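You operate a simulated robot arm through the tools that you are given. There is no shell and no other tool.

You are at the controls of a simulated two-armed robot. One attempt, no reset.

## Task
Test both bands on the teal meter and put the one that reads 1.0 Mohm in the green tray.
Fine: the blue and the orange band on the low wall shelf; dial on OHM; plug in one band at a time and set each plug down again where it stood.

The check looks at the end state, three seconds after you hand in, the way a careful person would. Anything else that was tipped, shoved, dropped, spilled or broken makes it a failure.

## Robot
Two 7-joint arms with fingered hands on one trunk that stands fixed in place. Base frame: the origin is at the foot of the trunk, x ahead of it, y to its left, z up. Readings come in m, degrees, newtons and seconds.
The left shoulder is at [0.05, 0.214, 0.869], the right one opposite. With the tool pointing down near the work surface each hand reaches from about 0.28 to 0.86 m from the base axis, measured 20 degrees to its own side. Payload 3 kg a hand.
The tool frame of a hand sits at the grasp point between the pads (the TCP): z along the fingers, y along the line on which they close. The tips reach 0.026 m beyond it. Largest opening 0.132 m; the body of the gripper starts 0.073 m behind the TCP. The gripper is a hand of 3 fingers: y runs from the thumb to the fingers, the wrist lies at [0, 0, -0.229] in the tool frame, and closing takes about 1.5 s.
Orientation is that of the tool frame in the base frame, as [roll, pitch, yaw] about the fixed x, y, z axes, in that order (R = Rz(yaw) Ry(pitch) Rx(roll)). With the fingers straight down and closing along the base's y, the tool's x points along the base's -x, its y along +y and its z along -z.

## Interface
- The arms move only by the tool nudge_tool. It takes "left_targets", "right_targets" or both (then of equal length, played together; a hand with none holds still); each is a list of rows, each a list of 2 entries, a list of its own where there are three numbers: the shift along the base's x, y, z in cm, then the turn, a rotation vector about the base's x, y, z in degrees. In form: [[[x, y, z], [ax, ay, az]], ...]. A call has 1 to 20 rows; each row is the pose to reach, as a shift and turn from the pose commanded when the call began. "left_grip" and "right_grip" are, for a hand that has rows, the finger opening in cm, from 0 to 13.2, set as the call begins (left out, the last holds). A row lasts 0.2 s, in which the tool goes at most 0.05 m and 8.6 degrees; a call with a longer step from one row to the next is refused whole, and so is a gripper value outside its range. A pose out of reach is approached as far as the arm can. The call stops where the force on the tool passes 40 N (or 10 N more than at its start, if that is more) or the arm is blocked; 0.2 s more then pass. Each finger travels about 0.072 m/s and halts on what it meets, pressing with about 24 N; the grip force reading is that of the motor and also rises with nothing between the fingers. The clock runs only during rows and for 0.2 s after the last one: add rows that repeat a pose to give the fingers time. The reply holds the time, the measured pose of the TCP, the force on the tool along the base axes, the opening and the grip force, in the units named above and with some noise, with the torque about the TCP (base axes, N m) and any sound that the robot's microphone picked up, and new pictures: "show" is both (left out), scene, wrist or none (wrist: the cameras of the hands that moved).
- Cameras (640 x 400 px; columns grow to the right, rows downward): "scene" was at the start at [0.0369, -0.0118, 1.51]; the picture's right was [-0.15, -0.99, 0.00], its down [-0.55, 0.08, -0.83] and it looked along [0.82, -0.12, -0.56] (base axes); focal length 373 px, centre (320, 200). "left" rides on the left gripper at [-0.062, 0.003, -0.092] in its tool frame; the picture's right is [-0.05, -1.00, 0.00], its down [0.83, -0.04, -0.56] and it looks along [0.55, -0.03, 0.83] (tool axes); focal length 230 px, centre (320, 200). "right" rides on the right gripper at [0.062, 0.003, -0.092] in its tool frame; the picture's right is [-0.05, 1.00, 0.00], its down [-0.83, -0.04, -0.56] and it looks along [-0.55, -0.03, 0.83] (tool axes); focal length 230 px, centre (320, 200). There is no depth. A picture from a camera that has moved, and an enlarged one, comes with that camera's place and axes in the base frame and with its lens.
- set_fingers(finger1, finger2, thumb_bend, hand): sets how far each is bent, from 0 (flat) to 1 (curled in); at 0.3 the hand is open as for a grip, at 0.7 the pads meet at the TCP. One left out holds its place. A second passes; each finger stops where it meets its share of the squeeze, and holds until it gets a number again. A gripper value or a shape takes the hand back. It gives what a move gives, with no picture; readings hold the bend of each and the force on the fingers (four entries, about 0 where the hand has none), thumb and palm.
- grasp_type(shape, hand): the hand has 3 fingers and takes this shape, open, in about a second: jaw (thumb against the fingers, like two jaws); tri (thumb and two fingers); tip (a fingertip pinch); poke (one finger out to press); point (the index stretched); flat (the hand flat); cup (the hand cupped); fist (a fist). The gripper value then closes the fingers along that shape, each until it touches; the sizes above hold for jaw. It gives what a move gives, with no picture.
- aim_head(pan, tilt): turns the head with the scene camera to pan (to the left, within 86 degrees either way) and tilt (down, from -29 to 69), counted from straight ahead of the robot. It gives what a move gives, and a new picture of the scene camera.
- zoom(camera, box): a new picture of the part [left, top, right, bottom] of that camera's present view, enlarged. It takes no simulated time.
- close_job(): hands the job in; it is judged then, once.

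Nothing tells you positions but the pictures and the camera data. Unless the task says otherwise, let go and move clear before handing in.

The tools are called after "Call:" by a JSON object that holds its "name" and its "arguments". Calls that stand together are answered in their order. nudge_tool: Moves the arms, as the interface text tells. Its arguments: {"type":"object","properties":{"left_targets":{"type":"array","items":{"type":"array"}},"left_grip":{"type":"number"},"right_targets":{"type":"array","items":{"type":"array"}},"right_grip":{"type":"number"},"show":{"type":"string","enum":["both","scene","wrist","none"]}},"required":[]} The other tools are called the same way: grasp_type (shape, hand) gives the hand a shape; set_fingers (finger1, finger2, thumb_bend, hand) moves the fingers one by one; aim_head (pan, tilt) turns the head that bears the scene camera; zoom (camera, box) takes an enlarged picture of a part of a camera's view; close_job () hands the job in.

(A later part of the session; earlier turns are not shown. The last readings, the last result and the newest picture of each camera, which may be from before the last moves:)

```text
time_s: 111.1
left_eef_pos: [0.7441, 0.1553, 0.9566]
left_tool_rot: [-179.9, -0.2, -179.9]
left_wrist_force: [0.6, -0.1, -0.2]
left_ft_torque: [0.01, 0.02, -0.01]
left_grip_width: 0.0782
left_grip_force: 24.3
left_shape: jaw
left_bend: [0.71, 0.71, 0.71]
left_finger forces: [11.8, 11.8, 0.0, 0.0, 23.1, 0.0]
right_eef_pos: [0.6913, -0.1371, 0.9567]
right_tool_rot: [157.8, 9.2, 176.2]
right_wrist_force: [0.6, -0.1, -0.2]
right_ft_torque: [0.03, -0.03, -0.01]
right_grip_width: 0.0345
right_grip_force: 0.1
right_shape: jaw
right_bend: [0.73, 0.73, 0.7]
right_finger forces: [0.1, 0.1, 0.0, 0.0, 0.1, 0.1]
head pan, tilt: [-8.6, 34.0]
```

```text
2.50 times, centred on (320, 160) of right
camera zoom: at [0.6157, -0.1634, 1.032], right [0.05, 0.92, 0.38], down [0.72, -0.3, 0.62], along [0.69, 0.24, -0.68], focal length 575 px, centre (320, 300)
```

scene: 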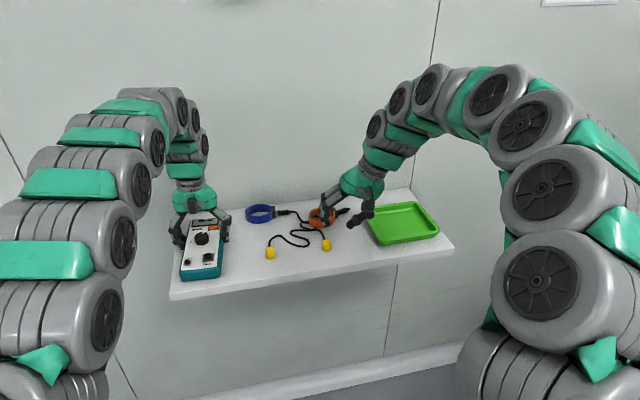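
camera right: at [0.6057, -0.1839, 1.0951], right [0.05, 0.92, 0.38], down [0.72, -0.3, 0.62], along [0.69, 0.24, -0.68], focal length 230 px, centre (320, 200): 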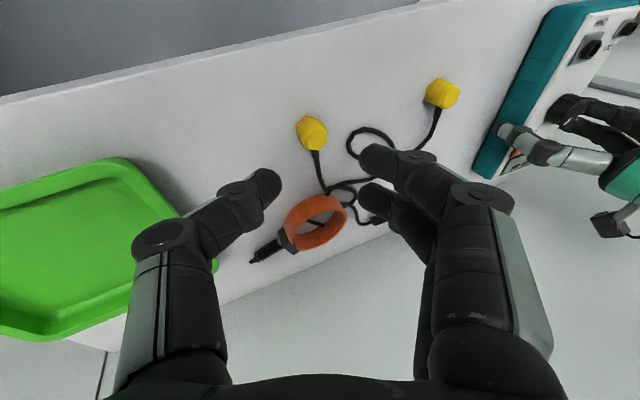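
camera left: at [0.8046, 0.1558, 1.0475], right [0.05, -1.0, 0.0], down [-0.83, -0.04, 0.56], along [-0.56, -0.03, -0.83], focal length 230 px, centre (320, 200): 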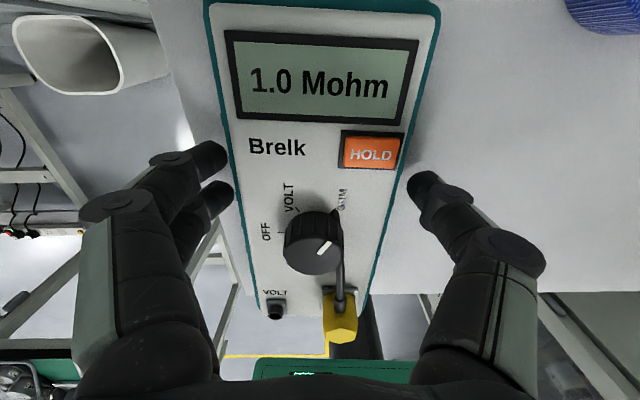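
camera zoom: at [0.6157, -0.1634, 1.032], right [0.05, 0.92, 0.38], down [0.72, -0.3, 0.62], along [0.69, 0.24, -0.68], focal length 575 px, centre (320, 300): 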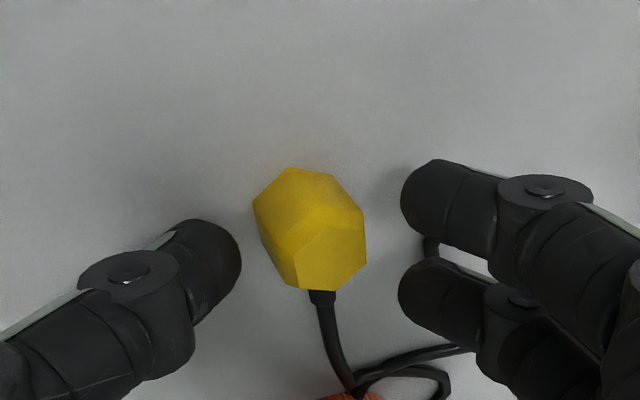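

Call:
{"name": "nudge_tool", "arguments": {"right_targets": [[[0, -0.15, -0.1], [0, 0, 0]], [[0, -0.15, -0.1], [0, 0, 0]], [[0, -0.15, -0.1], [0, 0, 0]], [[0, -0.15, -0.1], [0, 0, 0]]], "right_grip": 1.5, "show": "none"}}

Call:
{"name": "nudge_tool", "arguments": {"right_targets": [[[0, 0, 0], [0, 0, 0]], [[0, 0, 0], [0, 0, 0]], [[0, 0, 0], [0, 0, 0]]], "right_grip": 0.6, "show": "none"}}

Call:
{"name": "zoom", "arguments": {"camera": "scene", "box": [300, 215, 350, 265]}}

Call:
{"name": "zoom", "arguments": {"camera": "right", "box": [220, 80, 420, 240]}}

```text
time_s: 112.1
left_eef_pos: [0.7438, 0.1556, 0.9572]
left_tool_rot: [-180.0, -0.1, -180.0]
left_wrist_force: [0.7, -0.5, -0.1]
left_ft_torque: [-0.01, 0.0, 0.01]
left_grip_width: 0.0779
left_grip_force: 23.6
left_shape: jaw
left_bend: [0.71, 0.71, 0.71]
left_finger forces: [11.8, 11.7, 0.0, 0.0, 23.1, 0.0]
right_eef_pos: [0.6915, -0.1376, 0.9572]
right_tool_rot: [157.7, 9.1, 176.1]
right_wrist_force: [-0.7, 1.5, 1.8]
right_ft_torque: [0.05, 0.03, -0.02]
right_grip_width: 0.0159
right_grip_force: 0.1
right_shape: jaw
right_bend: [0.72, 0.72, 0.7]
right_finger forces: [0.7, 1.3, 0.0, 0.0, 0.7, 0.0]
head pan, tilt: [-8.6, 34.0]
```

```text
time_s: 112.9
left_eef_pos: [0.743, 0.1552, 0.9583]
left_tool_rot: [179.9, -0.1, -179.9]
left_wrist_force: [-0.1, 0.1, 0.0]
left_ft_torque: [-0.02, 0.02, -0.03]
left_grip_width: 0.0781
left_grip_force: 24.4
left_shape: jaw
left_bend: [0.71, 0.71, 0.71]
left_finger forces: [11.6, 11.8, 0.0, 0.0, 23.1, 0.1]
right_eef_pos: [0.6909, -0.1382, 0.9584]
right_tool_rot: [157.7, 9.2, 176.2]
right_wrist_force: [1.3, -0.3, 10.8]
right_ft_torque: [0.2, -0.16, 0.0]
right_grip_width: 0.0135
right_grip_force: 24.1
right_shape: jaw
right_bend: [0.72, 0.73, 0.7]
right_finger forces: [10.3, 18.0, 0.0, 0.0, 17.9, 0.0]
head pan, tilt: [-8.6, 34.0]
```

```text
8.00 times, centred on (325, 240) of scene
camera zoom: at [0.0368, -0.0118, 1.51], right [-0.15, -0.99, 0.0], down [-0.55, 0.08, -0.83], along [0.82, -0.12, -0.56], focal length 2983 px, centre (280, -120)
```

zoom: 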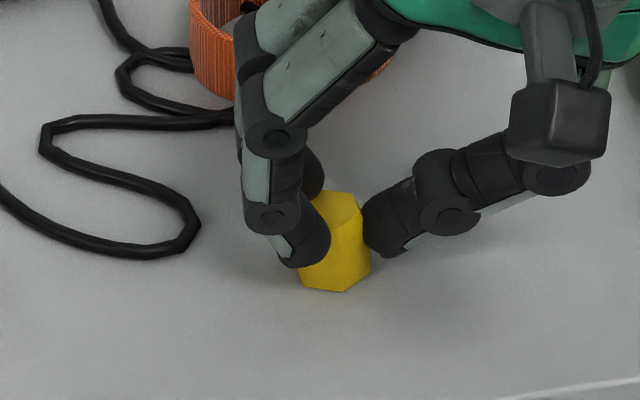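

```text
2.50 times, centred on (320, 160) of right
camera zoom: at [0.615, -0.1644, 1.0317], right [0.05, 0.92, 0.38], down [0.72, -0.3, 0.62], along [0.69, 0.24, -0.68], focal length 575 px, centre (320, 300)
```

zoom: 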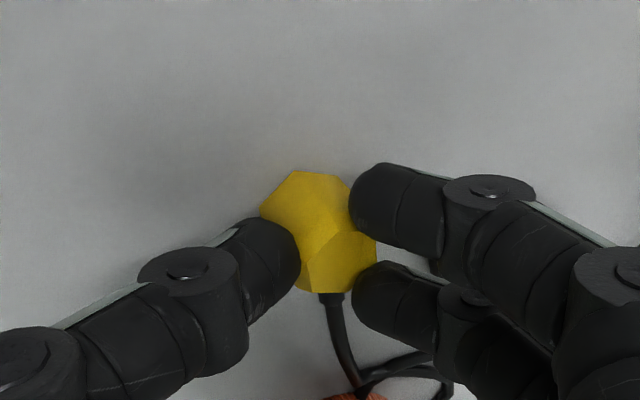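

Grip closed on the orange plug. Lifting it a few centimetres to check it hangs straight.

Call:
{"name": "nudge_tool", "arguments": {"right_targets": [[[0, 0, 1.5], [0, 0, 0]], [[0, 0, 3], [0, 0, 0]], [[0, 0, 5], [0, 0, 0]], [[0, 0, 7], [0, 0, 0]], [[0, 0, 7], [0, 0, 0]]], "show": "none"}}

Call:
{"name": "zoom", "arguments": {"camera": "scene", "box": [290, 185, 360, 265]}}

Call:
{"name": "zoom", "arguments": {"camera": "right", "box": [220, 80, 420, 240]}}

```text
time_s: 114.1
left_eef_pos: [0.7433, 0.1548, 0.9565]
left_tool_rot: [-180.0, -0.2, -179.8]
left_wrist_force: [0.2, -0.2, 0.4]
left_ft_torque: [0.01, -0.01, 0.0]
left_grip_width: 0.0782
left_grip_force: 23.8
left_shape: jaw
left_bend: [0.71, 0.71, 0.71]
left_finger forces: [11.7, 11.7, 0.0, 0.0, 23.2, 0.0]
right_eef_pos: [0.6924, -0.1368, 1.028]
right_tool_rot: [157.7, 9.2, 176.2]
right_wrist_force: [1.2, -0.5, 0.4]
right_ft_torque: [0.03, 0.01, -0.02]
right_grip_width: 0.0119
right_grip_force: 23.9
right_shape: jaw
right_bend: [0.72, 0.71, 0.71]
right_finger forces: [11.5, 12.8, 0.0, 0.0, 18.1, 0.0]
head pan, tilt: [-8.6, 34.0]
```

```text
5.00 times, centred on (325, 225) of scene
camera zoom: at [0.0369, -0.0118, 1.51], right [-0.15, -0.99, 0.0], down [-0.55, 0.08, -0.83], along [0.82, -0.12, -0.56], focal length 1864 px, centre (295, 75)
```

zoom: 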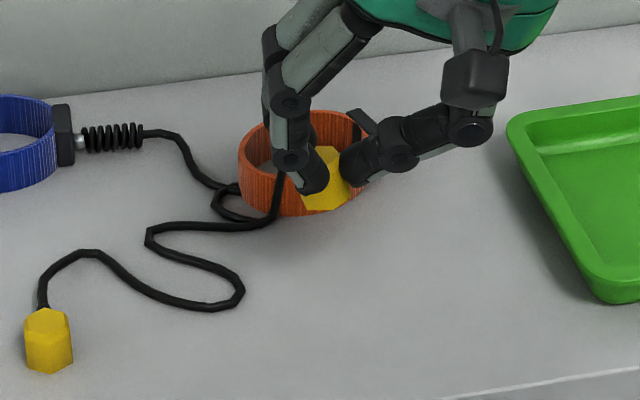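

```text
2.50 times, centred on (320, 160) of right
camera zoom: at [0.6163, -0.1631, 1.1021], right [0.05, 0.92, 0.38], down [0.72, -0.3, 0.62], along [0.69, 0.24, -0.68], focal length 575 px, centre (320, 300)
```

zoom: 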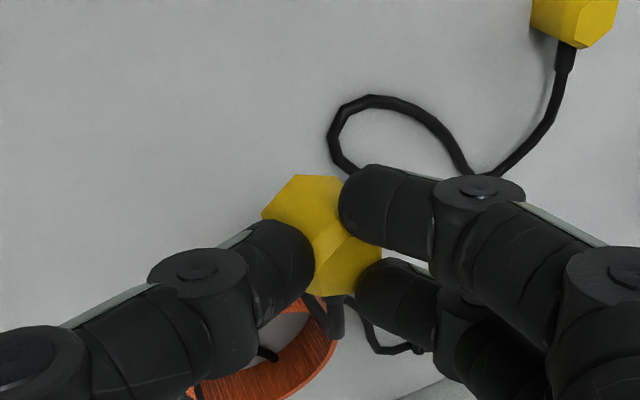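

Call:
{"name": "zoom", "arguments": {"camera": "scene", "box": [310, 205, 350, 235]}}

Call:
{"name": "zoom", "arguments": {"camera": "right", "box": [290, 140, 350, 210]}}

Call:
{"name": "zoom", "arguments": {"camera": "left", "box": [400, 0, 640, 150]}}

```text
13.33 times, centred on (330, 220) of scene
camera zoom: at [0.0369, -0.0118, 1.51], right [-0.15, -0.99, 0.0], down [-0.55, 0.08, -0.83], along [0.82, -0.12, -0.56], focal length 4972 px, centre (187, -67)
```

zoom: 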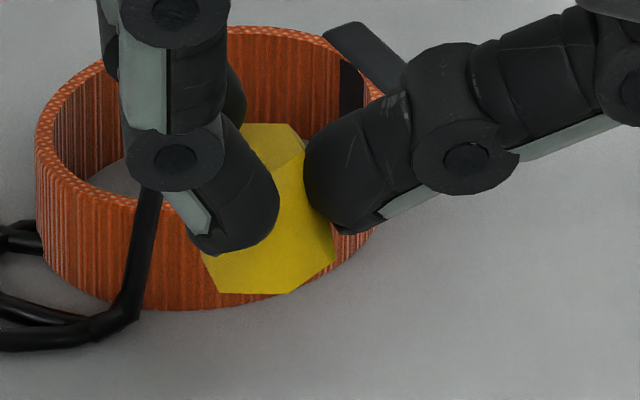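

```text
5.71 times, centred on (320, 175) of right
camera zoom: at [0.6163, -0.1631, 1.1021], right [0.05, 0.92, 0.38], down [0.72, -0.3, 0.62], along [0.69, 0.24, -0.68], focal length 1315 px, centre (320, 343)
```

zoom: 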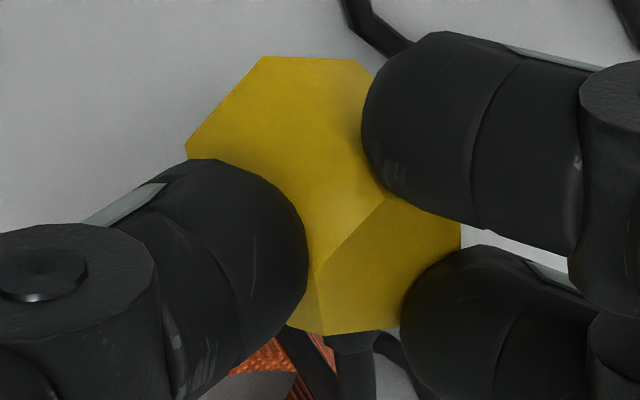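

```text
2.67 times, centred on (520, 75) of left
camera zoom: at [0.8043, 0.1582, 1.0482], right [0.05, -1.0, 0.0], down [-0.83, -0.04, 0.56], along [-0.56, -0.03, -0.83], focal length 614 px, centre (-213, 533)
```

zoom: 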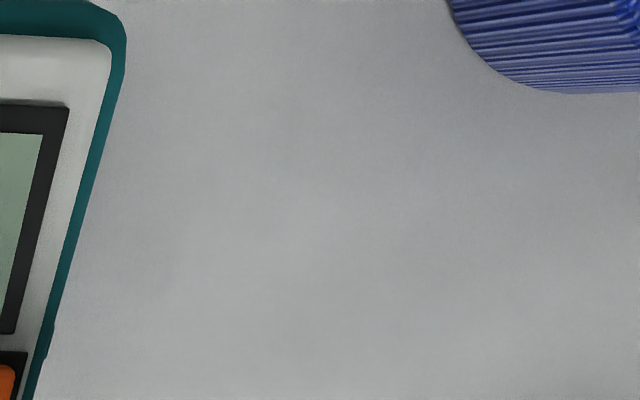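

The orange plug hangs upright in the leaned grip, so I can insert directly. I'll carry it over in stages, watching whether its lead tugs the orange band.

Call:
{"name": "nudge_tool", "arguments": {"right_targets": [[[0, 0, 1.5], [0, 0, 0]], [[-0.3, 2.5, 3], [0, 0, 0]], [[-0.7, 5.5, 3.3], [0, 0, 0]], [[-1.1, 8.5, 3.3], [0, 0, 0]], [[-1.5, 11.5, 3.3], [0, 0, 0]], [[-1.9, 14, 3.3], [0, 0, 0]], [[-2.2, 16.5, 3.3], [0, 0, 0]], [[-2.2, 16.5, 3.3], [0, 0, 0]]], "show": "scene"}}

Call:
{"name": "zoom", "arguments": {"camera": "scene", "box": [180, 180, 380, 290]}}

```text
time_s: 115.9
left_eef_pos: [0.7438, 0.1547, 0.9567]
left_tool_rot: [180.0, -0.2, -179.9]
left_wrist_force: [0.8, 0.1, 1.1]
left_ft_torque: [0.04, -0.02, 0.0]
left_grip_width: 0.0786
left_grip_force: 24.4
left_shape: jaw
left_bend: [0.71, 0.71, 0.71]
left_finger forces: [11.8, 11.7, 0.0, 0.0, 23.3, 0.0]
right_eef_pos: [0.6716, 0.0275, 1.0588]
right_tool_rot: [157.7, 9.0, 176.2]
right_wrist_force: [-0.3, -0.2, -0.4]
right_ft_torque: [0.01, -0.02, 0.0]
right_grip_width: 0.0116
right_grip_force: 23.9
right_shape: jaw
right_bend: [0.72, 0.71, 0.71]
right_finger forces: [11.5, 12.8, 0.0, 0.0, 18.2, 0.0]
head pan, tilt: [-8.6, 34.0]
```

scene: 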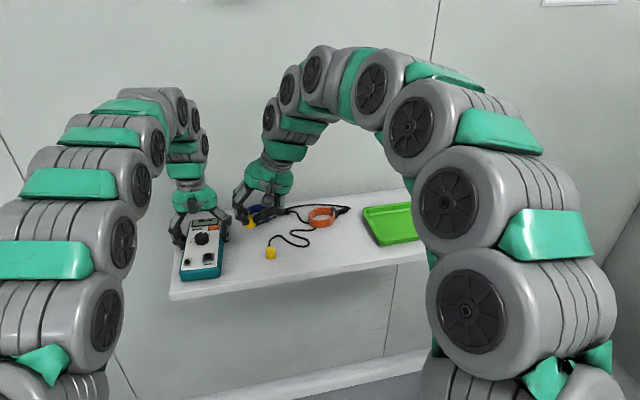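

```text
3.20 times, centred on (280, 235) of scene
camera zoom: at [0.0369, -0.0118, 1.51], right [-0.15, -0.99, 0.0], down [-0.55, 0.08, -0.83], along [0.82, -0.12, -0.56], focal length 1193 px, centre (448, 88)
```

zoom: 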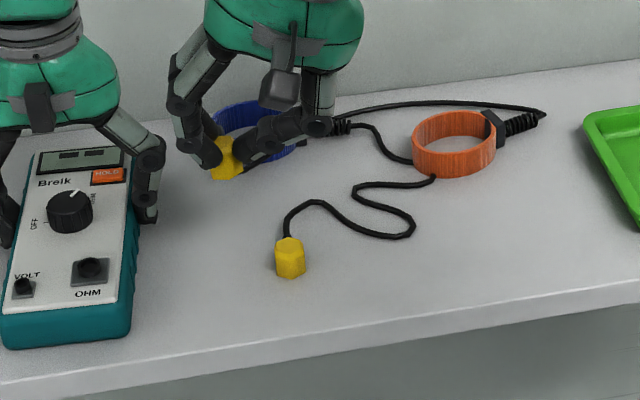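

The orange lead is playing out behind the bands and the orange band hasn't moved. Continuing in smaller steps while watching it.

Call:
{"name": "nudge_tool", "arguments": {"right_targets": [[[-0.3, 2, 0], [0, 0, 0]], [[-0.6, 4, 0], [0, 0, 0]], [[-0.6, 4, 0], [0, 0, 0]]], "show": "none"}}

Call:
{"name": "zoom", "arguments": {"camera": "scene", "box": [180, 180, 380, 290]}}

Call:
{"name": "nudge_tool", "arguments": {"right_targets": [[[-0.3, 2, 0], [0, 0, 0]], [[-0.5, 3.8, 0], [0, 0, 0]], [[-0.5, 3.8, 0], [0, 0, 0]]], "show": "none"}}

Call:
{"name": "zoom", "arguments": {"camera": "scene", "box": [180, 180, 380, 290]}}

```text
time_s: 116.7
left_eef_pos: [0.7427, 0.1549, 0.9575]
left_tool_rot: [-180.0, -0.2, -179.9]
left_wrist_force: [0.2, 0.4, 0.2]
left_ft_torque: [0.03, 0.01, 0.01]
left_grip_width: 0.0783
left_grip_force: 23.8
left_shape: jaw
left_bend: [0.71, 0.71, 0.71]
left_finger forces: [11.7, 11.7, 0.0, 0.0, 23.2, 0.1]
right_eef_pos: [0.6659, 0.067, 1.061]
right_tool_rot: [157.7, 9.2, 176.2]
right_wrist_force: [-0.4, 0.0, -0.5]
right_ft_torque: [-0.03, 0.0, 0.0]
right_grip_width: 0.0119
right_grip_force: 23.9
right_shape: jaw
right_bend: [0.72, 0.71, 0.71]
right_finger forces: [11.4, 12.9, 0.1, 0.0, 18.4, 0.0]
head pan, tilt: [-8.6, 34.0]
```

```text
3.20 times, centred on (280, 235) of scene
camera zoom: at [0.0369, -0.0118, 1.51], right [-0.15, -0.99, 0.0], down [-0.55, 0.08, -0.83], along [0.82, -0.12, -0.56], focal length 1193 px, centre (448, 88)
```

zoom: 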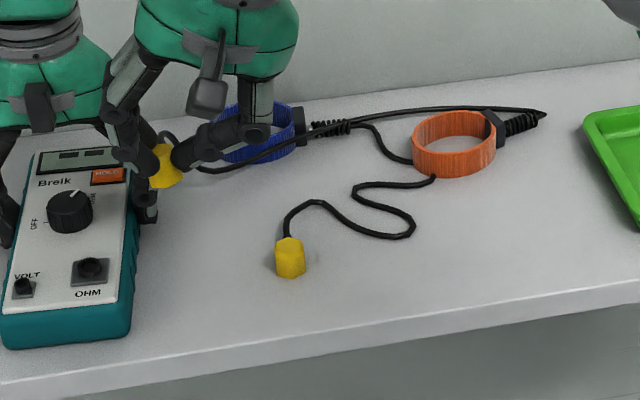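

```text
time_s: 117.5
left_eef_pos: [0.7434, 0.1547, 0.9569]
left_tool_rot: [180.0, -0.2, 180.0]
left_wrist_force: [-0.1, -0.3, -0.5]
left_ft_torque: [0.0, 0.02, 0.02]
left_grip_width: 0.0782
left_grip_force: 23.8
left_shape: jaw
left_bend: [0.71, 0.71, 0.71]
left_finger forces: [11.8, 11.7, 0.1, 0.0, 23.2, 0.0]
right_eef_pos: [0.659, 0.1065, 1.0595]
right_tool_rot: [157.7, 9.0, 176.1]
right_wrist_force: [0.0, 0.3, -0.3]
right_ft_torque: [-0.01, 0.0, -0.02]
right_grip_width: 0.0117
right_grip_force: 23.9
right_shape: jaw
right_bend: [0.72, 0.71, 0.71]
right_finger forces: [11.3, 12.9, 0.0, 0.0, 18.3, 0.0]
head pan, tilt: [-8.6, 34.0]
```

```text
3.20 times, centred on (280, 235) of scene
camera zoom: at [0.0369, -0.0118, 1.51], right [-0.15, -0.99, 0.0], down [-0.55, 0.08, -0.83], along [0.82, -0.12, -0.56], focal length 1193 px, centre (448, 88)
```

zoom: 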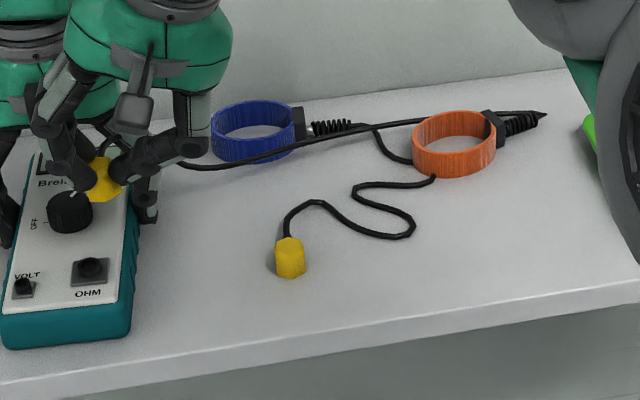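

No tug on the band. Aligning above the socket now.

Call:
{"name": "nudge_tool", "arguments": {"right_targets": [[[0.05, 1, -0.5], [0, 0, 0]], [[0.1, 2, -2], [0, 0, 0]], [[0.1, 2, -3.5], [0, 0, 0]], [[0.1, 2, -4.5], [0, 0, 0]], [[0.1, 2, -4.5], [0, 0, 0]]], "show": "none"}}

Call:
{"name": "zoom", "arguments": {"camera": "scene", "box": [190, 225, 225, 265]}}

Call:
{"name": "zoom", "arguments": {"camera": "right", "box": [220, 80, 420, 240]}}

```text
time_s: 118.7
left_eef_pos: [0.7434, 0.1546, 0.9574]
left_tool_rot: [-180.0, -0.2, -179.9]
left_wrist_force: [-0.5, 0.5, 0.0]
left_ft_torque: [-0.01, 0.0, 0.02]
left_grip_width: 0.0782
left_grip_force: 24.2
left_shape: jaw
left_bend: [0.71, 0.71, 0.71]
left_finger forces: [11.7, 11.7, 0.0, 0.1, 23.1, 0.0]
right_eef_pos: [0.6601, 0.1258, 1.0122]
right_tool_rot: [157.7, 9.1, 176.2]
right_wrist_force: [-0.3, -0.2, -0.6]
right_ft_torque: [0.02, 0.02, -0.03]
right_grip_width: 0.0117
right_grip_force: 24.1
right_shape: jaw
right_bend: [0.72, 0.71, 0.71]
right_finger forces: [11.2, 13.1, 0.0, 0.0, 18.3, 0.0]
head pan, tilt: [-8.6, 34.0]
```

```text
10.00 times, centred on (208, 245) of scene
camera zoom: at [0.0369, -0.0118, 1.51], right [-0.15, -0.99, 0.0], down [-0.55, 0.08, -0.83], along [0.82, -0.12, -0.56], focal length 3729 px, centre (1445, -250)
```

zoom: 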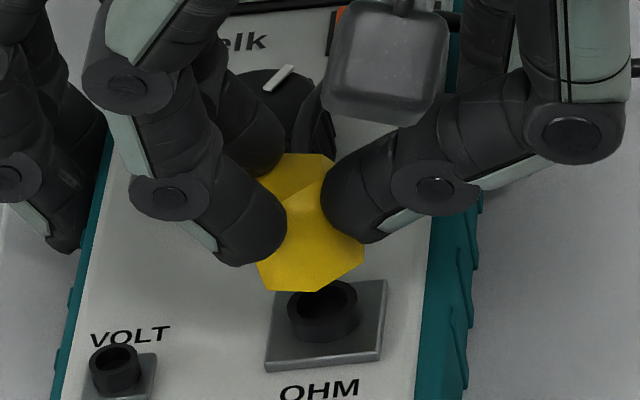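

```text
2.50 times, centred on (320, 160) of right
camera zoom: at [0.5825, 0.0994, 1.0868], right [0.05, 0.92, 0.38], down [0.72, -0.3, 0.62], along [0.69, 0.24, -0.68], focal length 575 px, centre (320, 300)
```

zoom: 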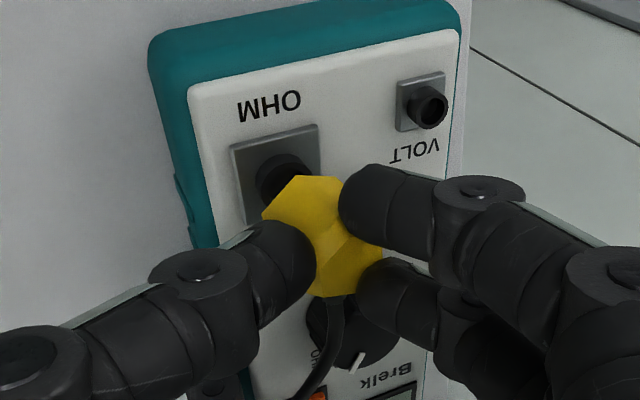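

Alignment projects onto the ring within ~1–2 mm from both cameras. Lowering to the ring.

Call:
{"name": "nudge_tool", "arguments": {"right_targets": [[[0.08, -0.05, -0.5], [0, 0, 0]], [[0.08, -0.05, -1.0], [0, 0, 0]], [[0.08, -0.05, -1.0], [0, 0, 0]]], "show": "none"}}

Call:
{"name": "zoom", "arguments": {"camera": "scene", "box": [190, 225, 225, 265]}}

Call:
{"name": "zoom", "arguments": {"camera": "right", "box": [270, 120, 370, 200]}}

```text
time_s: 119.5
left_eef_pos: [0.7424, 0.1549, 0.9577]
left_tool_rot: [-180.0, -0.2, -179.9]
left_wrist_force: [0.2, 1.3, -0.7]
left_ft_torque: [0.03, 0.0, 0.02]
left_grip_width: 0.0782
left_grip_force: 24.3
left_shape: jaw
left_bend: [0.71, 0.71, 0.71]
left_finger forces: [11.8, 11.7, 0.0, 0.1, 23.3, 0.1]
right_eef_pos: [0.6594, 0.1254, 1.0027]
right_tool_rot: [157.6, 9.2, 176.3]
right_wrist_force: [0.2, 0.1, -0.8]
right_ft_torque: [0.02, 0.01, -0.01]
right_grip_width: 0.0117
right_grip_force: 23.0
right_shape: jaw
right_bend: [0.72, 0.71, 0.71]
right_finger forces: [11.2, 12.9, 0.0, 0.1, 18.4, 0.0]
head pan, tilt: [-8.6, 34.0]
```

```text
10.00 times, centred on (208, 245) of scene
camera zoom: at [0.0369, -0.0118, 1.51], right [-0.15, -0.99, 0.0], down [-0.55, 0.08, -0.83], along [0.82, -0.12, -0.56], focal length 3729 px, centre (1445, -250)
```

zoom: 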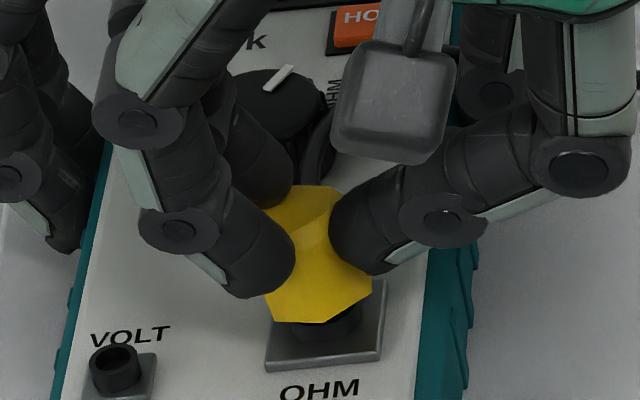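

```text
5.00 times, centred on (320, 160) of right
camera zoom: at [0.5827, 0.0992, 1.0777], right [0.05, 0.92, 0.38], down [0.72, -0.3, 0.62], along [0.69, 0.24, -0.68], focal length 1150 px, centre (320, 400)
```

zoom: 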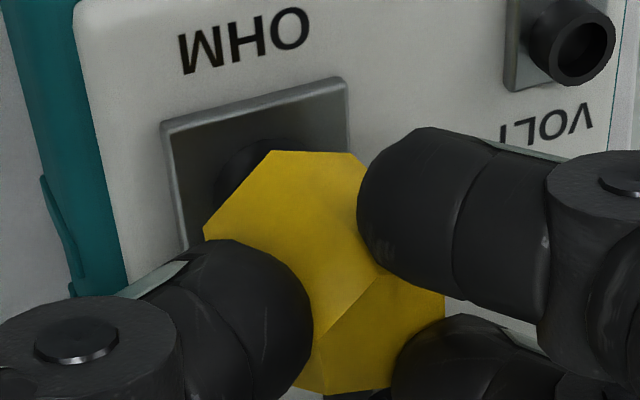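

Call:
{"name": "nudge_tool", "arguments": {"right_targets": [[[0, 0.05, -0.3], [0, 0, 0]], [[0, 0.05, -0.6], [0, 0, 0]], [[0, 0.05, -0.9], [0, 0, 0]], [[0, 0.05, -1.1], [0, 0, 0]], [[0, 0.05, -1.1], [0, 0, 0]]], "show": "none"}}

Call:
{"name": "zoom", "arguments": {"camera": "scene", "box": [190, 225, 225, 265]}}

Call:
{"name": "zoom", "arguments": {"camera": "left", "box": [180, 0, 460, 330]}}

```text
time_s: 120.7
left_eef_pos: [0.7432, 0.1538, 0.9567]
left_tool_rot: [-179.9, -0.2, -179.8]
left_wrist_force: [4.7, 3.4, -0.4]
left_ft_torque: [0.09, -0.1, -0.02]
left_grip_width: 0.0784
left_grip_force: 24.3
left_shape: jaw
left_bend: [0.71, 0.71, 0.71]
left_finger forces: [12.3, 12.3, 0.1, 0.0, 21.9, 0.0]
right_eef_pos: [0.6608, 0.1259, 0.9951]
right_tool_rot: [157.7, 9.4, 176.2]
right_wrist_force: [-6.5, -7.9, 31.5]
right_ft_torque: [0.35, -0.15, 0.02]
right_grip_width: 0.0137
right_grip_force: 23.9
right_shape: jaw
right_bend: [0.72, 0.72, 0.72]
right_finger forces: [15.4, 24.3, 0.1, 0.1, 27.6, 0.0]
head pan, tilt: [-8.6, 34.0]
```

```text
10.00 times, centred on (208, 245) of scene
camera zoom: at [0.0365, -0.012, 1.51], right [-0.15, -0.99, 0.0], down [-0.55, 0.08, -0.83], along [0.82, -0.12, -0.56], focal length 3729 px, centre (1445, -250)
```

zoom: 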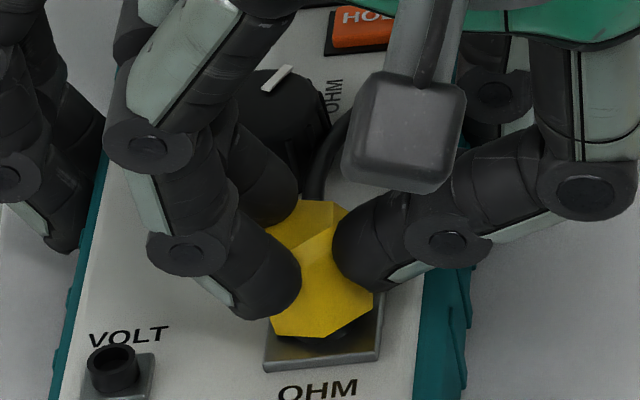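

```text
1.21 times, centred on (320, 165) of left
camera zoom: at [0.8042, 0.1582, 1.0484], right [0.05, -1.0, 0.0], down [-0.83, -0.04, 0.56], along [-0.56, -0.03, -0.83], focal length 279 px, centre (320, 242)
```

zoom: 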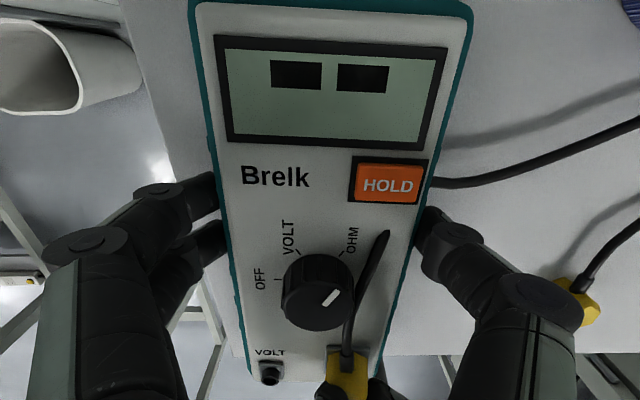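

Contact at ~4 mm above seated with a lateral push toward me. I'll back off slightly, shift 2 mm toward −x and try again.

Call:
{"name": "nudge_tool", "arguments": {"right_targets": [[[0, 0, 0.4], [0, 0, 0]], [[-0.2, -0.05, 0.6], [0, 0, 0]], [[-0.2, -0.05, 0.6], [0, 0, 0]]], "show": "none"}}

Call:
{"name": "zoom", "arguments": {"camera": "scene", "box": [190, 225, 225, 265]}}

Call:
{"name": "zoom", "arguments": {"camera": "right", "box": [270, 120, 370, 200]}}

Call:
{"name": "zoom", "arguments": {"camera": "left", "box": [290, 270, 370, 350]}}

```text
time_s: 121.5
left_eef_pos: [0.7418, 0.1551, 0.9578]
left_tool_rot: [-180.0, -0.2, -180.0]
left_wrist_force: [-1.7, 0.0, 0.4]
left_ft_torque: [0.03, 0.02, 0.0]
left_grip_width: 0.0782
left_grip_force: 24.0
left_shape: jaw
left_bend: [0.71, 0.71, 0.71]
left_finger forces: [11.7, 11.7, 0.1, 0.1, 22.9, 0.0]
right_eef_pos: [0.6572, 0.125, 0.9982]
right_tool_rot: [157.7, 9.2, 176.3]
right_wrist_force: [0.4, -0.1, 0.0]
right_ft_torque: [-0.02, 0.02, -0.02]
right_grip_width: 0.0123
right_grip_force: 23.7
right_shape: jaw
right_bend: [0.72, 0.71, 0.72]
right_finger forces: [12.0, 16.1, 0.0, 0.0, 16.3, 0.0]
head pan, tilt: [-8.6, 34.0]
```

```text
10.00 times, centred on (208, 245) of scene
camera zoom: at [0.0369, -0.0118, 1.51], right [-0.15, -0.99, 0.0], down [-0.55, 0.08, -0.83], along [0.82, -0.12, -0.56], focal length 3729 px, centre (1445, -250)
```

zoom: 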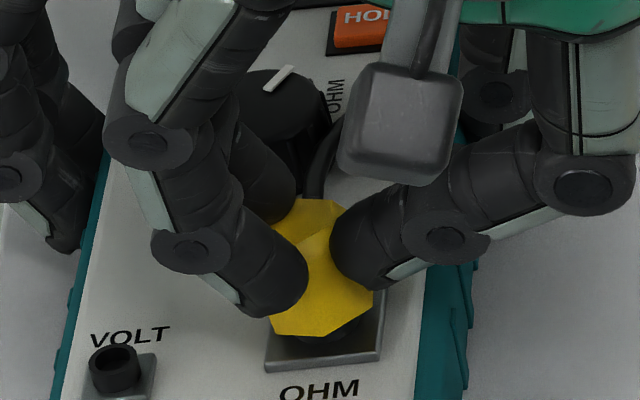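

```text
5.00 times, centred on (320, 160) of right
camera zoom: at [0.5816, 0.0987, 1.0736], right [0.05, 0.92, 0.38], down [0.72, -0.3, 0.62], along [0.69, 0.24, -0.68], focal length 1150 px, centre (320, 400)
```

zoom: 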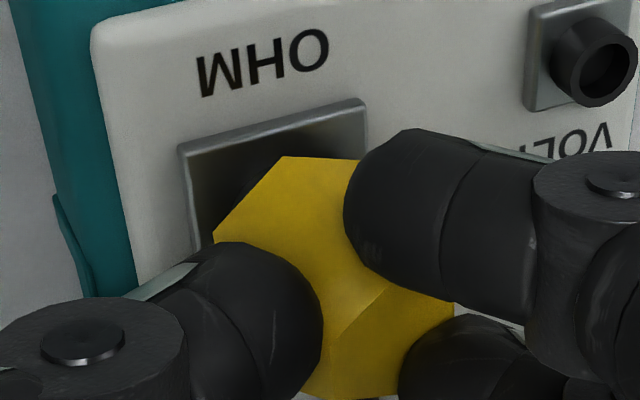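

```text
5.00 times, centred on (330, 310) of left
camera zoom: at [0.8043, 0.1582, 1.0482], right [0.05, -1.0, 0.0], down [-0.83, -0.04, 0.56], along [-0.56, -0.03, -0.83], focal length 1150 px, centre (270, -350)
```

zoom: 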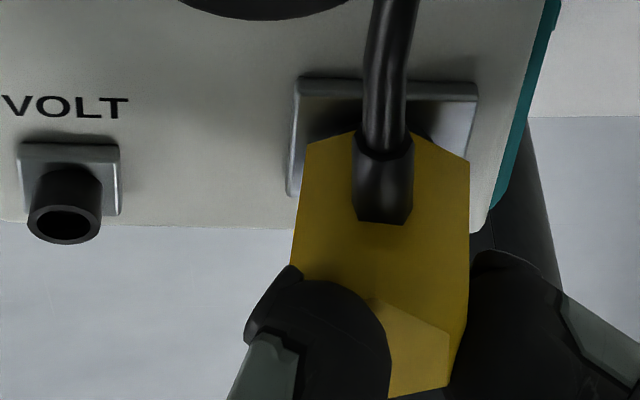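

Call:
{"name": "zoom", "arguments": {"camera": "scene", "box": [200, 238, 218, 262]}}

Call:
{"name": "zoom", "arguments": {"camera": "left", "box": [300, 280, 360, 360]}}

```text
16.00 times, centred on (209, 250) of scene
camera zoom: at [0.0369, -0.0118, 1.51], right [-0.15, -0.99, 0.0], down [-0.55, 0.08, -0.83], along [0.82, -0.12, -0.56], focal length 5966 px, centre (2096, -600)
```

zoom: 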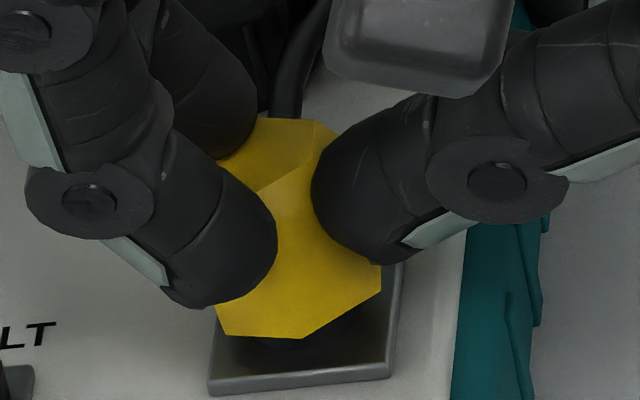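

```text
5.00 times, centred on (330, 320) of left
camera zoom: at [0.8043, 0.1582, 1.0482], right [0.05, -1.0, 0.0], down [-0.83, -0.04, 0.56], along [-0.56, -0.03, -0.83], focal length 1150 px, centre (270, -400)
```

zoom: 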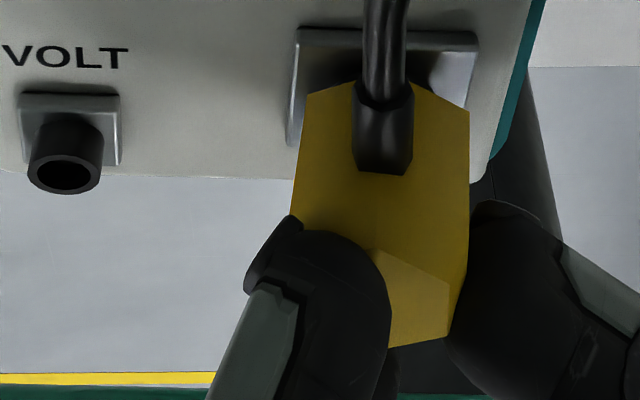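

The left wrist view is excellent here: the plug leans about 6° (top toward +y) but is centred over the plate. I'll correct the tilt by rotating the right hand +6° about x with compensation, then lower.

Call:
{"name": "nudge_tool", "arguments": {"right_targets": [[[0, -0.2, 0], [3, 0, 0]], [[0, -0.36, -0.05], [6, 0, 0]], [[0, -0.36, -0.05], [6, 0, 0]]], "show": "none"}}

Call:
{"name": "zoom", "arguments": {"camera": "left", "box": [300, 280, 360, 360]}}

Call:
{"name": "zoom", "arguments": {"camera": "scene", "box": [200, 238, 218, 262]}}

```text
time_s: 122.3
left_eef_pos: [0.7425, 0.1543, 0.9569]
left_tool_rot: [-180.0, -0.1, -179.9]
left_wrist_force: [-1.0, 0.6, 0.2]
left_ft_torque: [0.04, 0.02, 0.02]
left_grip_width: 0.0784
left_grip_force: 24.3
left_shape: jaw
left_bend: [0.71, 0.71, 0.71]
left_finger forces: [11.7, 11.6, 0.0, 0.1, 23.0, 0.1]
right_eef_pos: [0.6579, 0.1197, 0.999]
right_tool_rot: [151.6, 8.8, 175.3]
right_wrist_force: [0.5, 1.0, -0.6]
right_ft_torque: [0.02, 0.0, 0.0]
right_grip_width: 0.0119
right_grip_force: 24.0
right_shape: jaw
right_bend: [0.72, 0.71, 0.72]
right_finger forces: [11.1, 15.6, 0.0, 0.0, 16.6, 0.1]
head pan, tilt: [-8.6, 34.0]
```

```text
5.00 times, centred on (330, 320) of left
camera zoom: at [0.8043, 0.1582, 1.0482], right [0.05, -1.0, 0.0], down [-0.83, -0.04, 0.56], along [-0.56, -0.03, -0.83], focal length 1150 px, centre (270, -400)
```

zoom: 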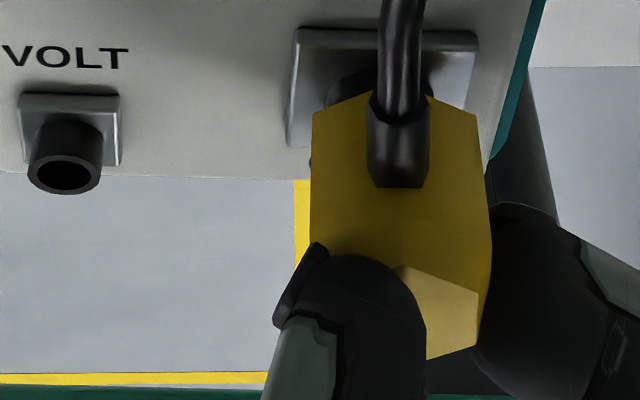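

```text
16.00 times, centred on (209, 250) of scene
camera zoom: at [0.0369, -0.0118, 1.51], right [-0.15, -0.99, 0.0], down [-0.55, 0.08, -0.83], along [0.82, -0.12, -0.56], focal length 5966 px, centre (2096, -600)
```

zoom: 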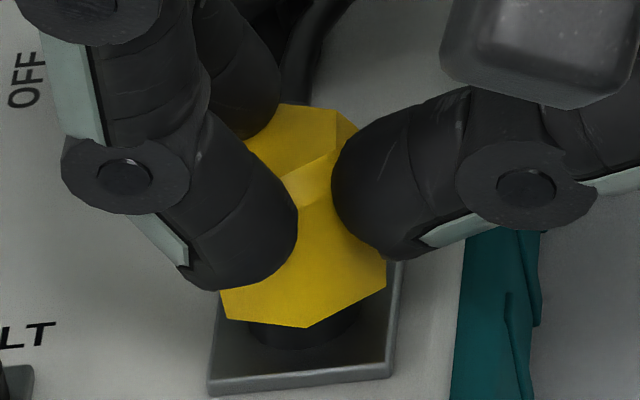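

Call:
{"name": "nudge_tool", "arguments": {"right_targets": [[[0, 0.05, -0.2], [0, 0, 0]], [[0, 0.05, -0.4], [0, 0, 0]], [[0, 0.05, -0.6], [0, 0, 0]], [[0, 0.05, -0.7], [0, 0, 0]]], "show": "none"}}

Call:
{"name": "zoom", "arguments": {"camera": "left", "box": [180, 20, 460, 370]}}

Call:
{"name": "zoom", "arguments": {"camera": "left", "box": [300, 280, 360, 360]}}

Call:
{"name": "zoom", "arguments": {"camera": "scene", "box": [200, 238, 218, 262]}}

```text
time_s: 123.3
left_eef_pos: [0.7425, 0.1553, 0.957]
left_tool_rot: [180.0, -0.2, -179.8]
left_wrist_force: [2.5, 2.0, 0.6]
left_ft_torque: [0.02, -0.01, -0.06]
left_grip_width: 0.0785
left_grip_force: 24.3
left_shape: jaw
left_bend: [0.71, 0.71, 0.71]
left_finger forces: [11.9, 11.9, 0.0, 0.0, 22.5, 0.1]
right_eef_pos: [0.6573, 0.1223, 0.9936]
right_tool_rot: [151.5, 8.8, 175.3]
right_wrist_force: [-3.8, -2.8, 18.0]
right_ft_torque: [0.3, -0.09, 0.03]
right_grip_width: 0.0119
right_grip_force: 24.3
right_shape: jaw
right_bend: [0.72, 0.72, 0.72]
right_finger forces: [14.9, 20.3, 0.0, 0.0, 19.3, 0.1]
head pan, tilt: [-8.6, 34.0]
```

```text
1.14 times, centred on (320, 195) of left
camera zoom: at [0.8043, 0.1582, 1.0483], right [0.05, -1.0, 0.0], down [-0.83, -0.04, 0.56], along [-0.56, -0.03, -0.83], focal length 263 px, centre (320, 206)
```

zoom: 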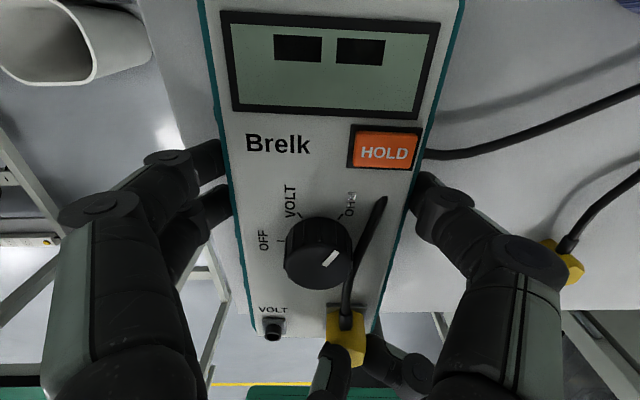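

```text
5.00 times, centred on (330, 320) of left
camera zoom: at [0.8043, 0.1582, 1.0483], right [0.05, -1.0, 0.0], down [-0.83, -0.04, 0.56], along [-0.56, -0.03, -0.83], focal length 1150 px, centre (270, -400)
```

zoom: 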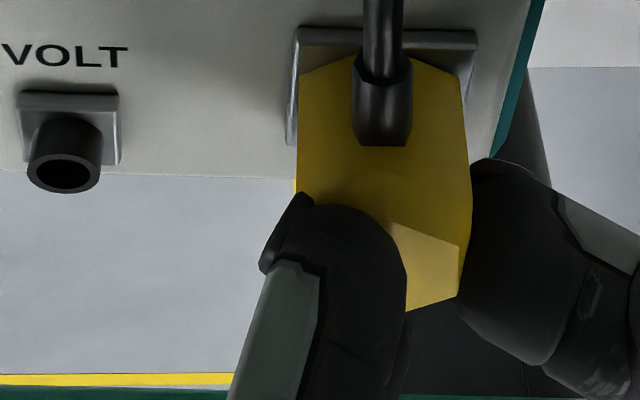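

```text
16.00 times, centred on (209, 250) of scene
camera zoom: at [0.0366, -0.0119, 1.51], right [-0.15, -0.99, 0.0], down [-0.55, 0.08, -0.83], along [0.82, -0.12, -0.56], focal length 5966 px, centre (2096, -600)
```

zoom: 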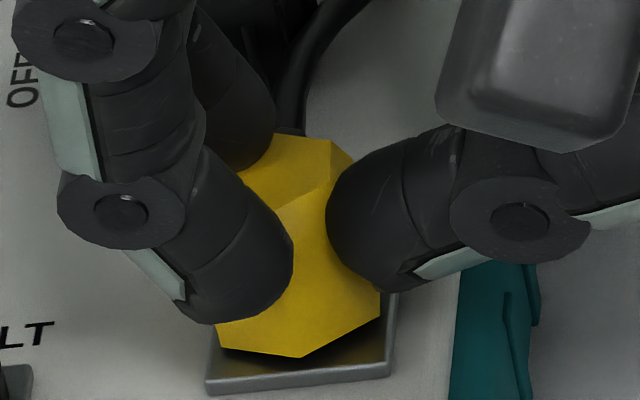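

It's sliding over the ring (18 N). Pushing a little further with a 1 mm correction to −y.

Call:
{"name": "nudge_tool", "arguments": {"right_targets": [[[0, -0.1, -0.15], [0, 0, 0]], [[0, -0.12, -0.3], [0, 0, 0]], [[0, -0.12, -0.45], [0, 0, 0]], [[0, -0.12, -0.45], [0, 0, 0]]], "show": "none"}}

Call:
{"name": "zoom", "arguments": {"camera": "left", "box": [180, 20, 460, 370]}}

Call:
{"name": "zoom", "arguments": {"camera": "left", "box": [300, 280, 360, 360]}}

```text
time_s: 124.0
left_eef_pos: [0.7445, 0.1546, 0.958]
left_tool_rot: [179.9, -0.2, 180.0]
left_wrist_force: [2.7, 0.0, -0.5]
left_ft_torque: [0.04, -0.06, 0.0]
left_grip_width: 0.0785
left_grip_force: 24.5
left_shape: jaw
left_bend: [0.71, 0.71, 0.71]
left_finger forces: [11.7, 11.8, 0.0, 0.1, 22.7, 0.0]
right_eef_pos: [0.6575, 0.1219, 0.9919]
right_tool_rot: [151.3, 9.0, 175.1]
right_wrist_force: [-8.0, -4.7, 17.5]
right_ft_torque: [0.26, -0.08, 0.04]
right_grip_width: 0.0144
right_grip_force: 24.0
right_shape: jaw
right_bend: [0.73, 0.73, 0.72]
right_finger forces: [17.6, 26.9, 0.1, 0.0, 20.5, 0.0]
head pan, tilt: [-8.6, 34.0]
stopped in row 3 (right hand): the force on the tool passed its limit at 44 N (the readings are from after the stop); the commanded pose is now the measured one
```

```text
1.14 times, centred on (320, 195) of left
camera zoom: at [0.8043, 0.1582, 1.0483], right [0.05, -1.0, 0.0], down [-0.83, -0.04, 0.56], along [-0.56, -0.03, -0.83], focal length 263 px, centre (320, 206)
```

zoom: 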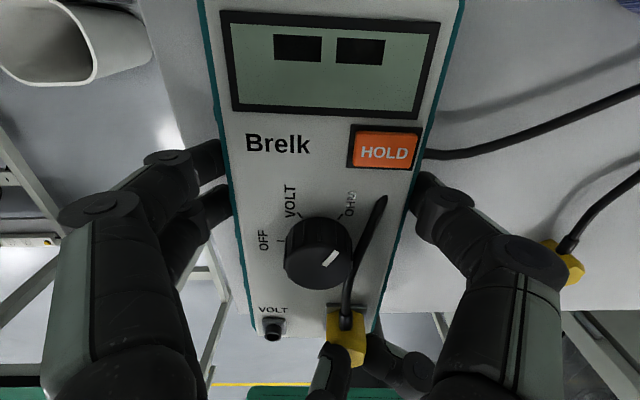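

```text
5.00 times, centred on (330, 320) of left
camera zoom: at [0.8043, 0.1582, 1.0483], right [0.05, -1.0, 0.0], down [-0.83, -0.04, 0.56], along [-0.56, -0.03, -0.83], focal length 1150 px, centre (270, -400)
```

zoom: 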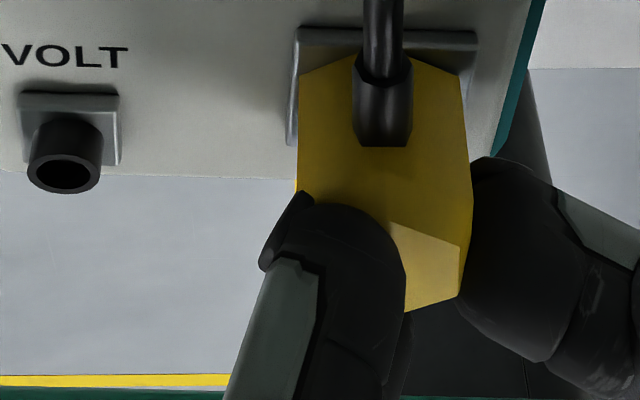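

It's on the ring but pushing tilts it in the grip. I'll open the fingers slightly, keeping them as a cage, so the plug can level itself on the ring before I regrip.

Call:
{"name": "nudge_tool", "arguments": {"right_targets": [[[0, 0, 0], [0, 0, 0]], [[0, 0, 0], [0, 0, 0]]], "right_grip": 2.4, "show": "none"}}

Call:
{"name": "zoom", "arguments": {"camera": "left", "box": [300, 280, 360, 360]}}

Call:
{"name": "zoom", "arguments": {"camera": "scene", "box": [200, 238, 218, 262]}}

Call:
{"name": "zoom", "arguments": {"camera": "right", "box": [270, 120, 370, 200]}}

```text
time_s: 124.6
left_eef_pos: [0.7432, 0.1559, 0.9573]
left_tool_rot: [-180.0, -0.2, -179.9]
left_wrist_force: [0.5, 0.4, -0.3]
left_ft_torque: [0.02, -0.01, -0.04]
left_grip_width: 0.0781
left_grip_force: 23.9
left_shape: jaw
left_bend: [0.71, 0.71, 0.71]
left_finger forces: [11.5, 11.6, 0.1, 0.1, 23.2, 0.1]
right_eef_pos: [0.6582, 0.1195, 0.9901]
right_tool_rot: [151.5, 8.8, 175.2]
right_wrist_force: [1.4, 0.4, 6.9]
right_ft_torque: [0.11, -0.11, 0.0]
right_grip_width: 0.0248
right_grip_force: 0.1
right_shape: jaw
right_bend: [0.73, 0.73, 0.7]
right_finger forces: [2.1, 5.4, 0.0, 0.1, 1.8, 0.1]
head pan, tilt: [-8.6, 34.0]
```

```text
5.00 times, centred on (330, 320) of left
camera zoom: at [0.8044, 0.1583, 1.0482], right [0.05, -1.0, 0.0], down [-0.83, -0.04, 0.56], along [-0.56, -0.03, -0.83], focal length 1150 px, centre (270, -400)
```

zoom: 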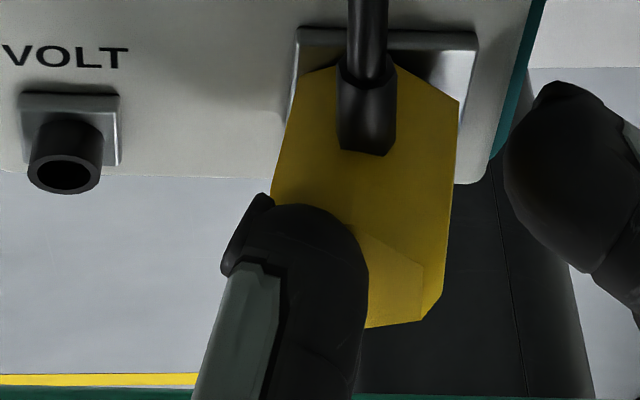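

```text
16.00 times, centred on (209, 250) of scene
camera zoom: at [0.0368, -0.0119, 1.51], right [-0.15, -0.99, 0.0], down [-0.55, 0.08, -0.83], along [0.82, -0.12, -0.56], focal length 5966 px, centre (2096, -600)
```

zoom: 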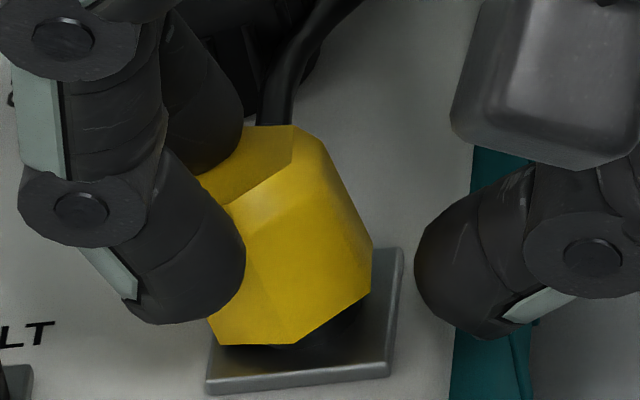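

```text
5.00 times, centred on (320, 160) of right
camera zoom: at [0.5819, 0.0867, 1.0616], right [0.05, 0.88, 0.48], down [0.72, -0.36, 0.59], along [0.69, 0.32, -0.65], focal length 1150 px, centre (320, 400)
```

zoom: 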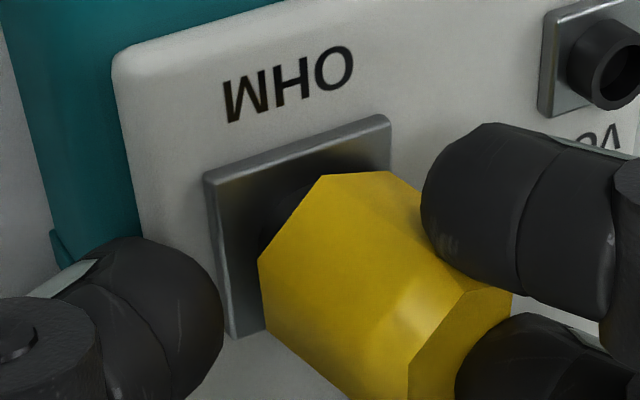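

The plug leans toward +y against the fingers. I'll nudge the hand −y to bring it upright, then regrip.

Call:
{"name": "nudge_tool", "arguments": {"right_targets": [[[0, -0.15, 0.1], [0, 0, 0]], [[0.05, -0.35, 0.15], [0, 0, 0]], [[0.05, -0.35, 0.15], [0, 0, 0]]], "show": "none"}}

Call:
{"name": "zoom", "arguments": {"camera": "left", "box": [300, 280, 360, 360]}}

Call:
{"name": "zoom", "arguments": {"camera": "scene", "box": [200, 238, 218, 262]}}

```text
time_s: 125.4
left_eef_pos: [0.7434, 0.1551, 0.9579]
left_tool_rot: [180.0, -0.2, -179.9]
left_wrist_force: [-0.7, -0.6, 1.1]
left_ft_torque: [0.0, 0.0, -0.01]
left_grip_width: 0.0784
left_grip_force: 23.8
left_shape: jaw
left_bend: [0.71, 0.71, 0.71]
left_finger forces: [11.4, 11.3, 0.0, 0.0, 23.4, 0.1]
right_eef_pos: [0.6599, 0.1171, 0.9912]
right_tool_rot: [151.5, 8.8, 175.2]
right_wrist_force: [-0.5, 0.4, 0.5]
right_ft_torque: [0.05, 0.01, -0.01]
right_grip_width: 0.0247
right_grip_force: 0.1
right_shape: jaw
right_bend: [0.73, 0.73, 0.7]
right_finger forces: [1.1, 2.6, 0.0, 0.1, 0.1, 0.0]
head pan, tilt: [-8.6, 34.0]
```

```text
5.00 times, centred on (330, 320) of left
camera zoom: at [0.8044, 0.1584, 1.0482], right [0.05, -1.0, 0.0], down [-0.83, -0.04, 0.56], along [-0.56, -0.03, -0.83], focal length 1150 px, centre (270, -400)
```

zoom: 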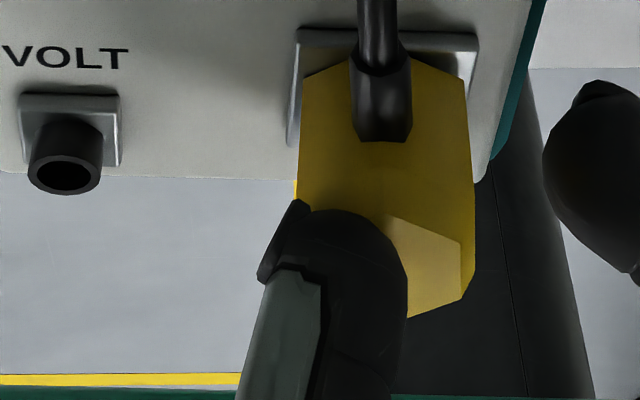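

```text
16.00 times, centred on (209, 250) of scene
camera zoom: at [0.0369, -0.0118, 1.51], right [-0.15, -0.99, 0.0], down [-0.55, 0.08, -0.83], along [0.82, -0.12, -0.56], focal length 5966 px, centre (2096, -600)
```

zoom: 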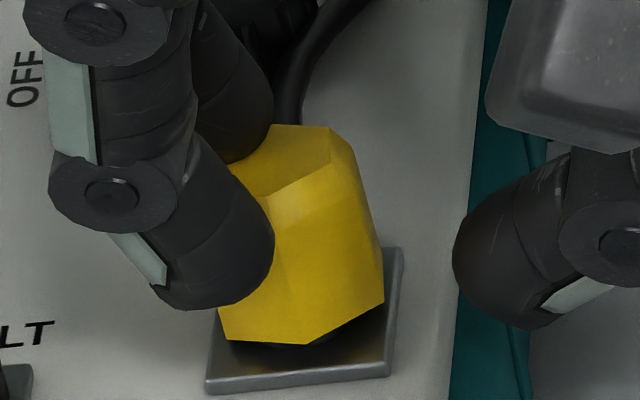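

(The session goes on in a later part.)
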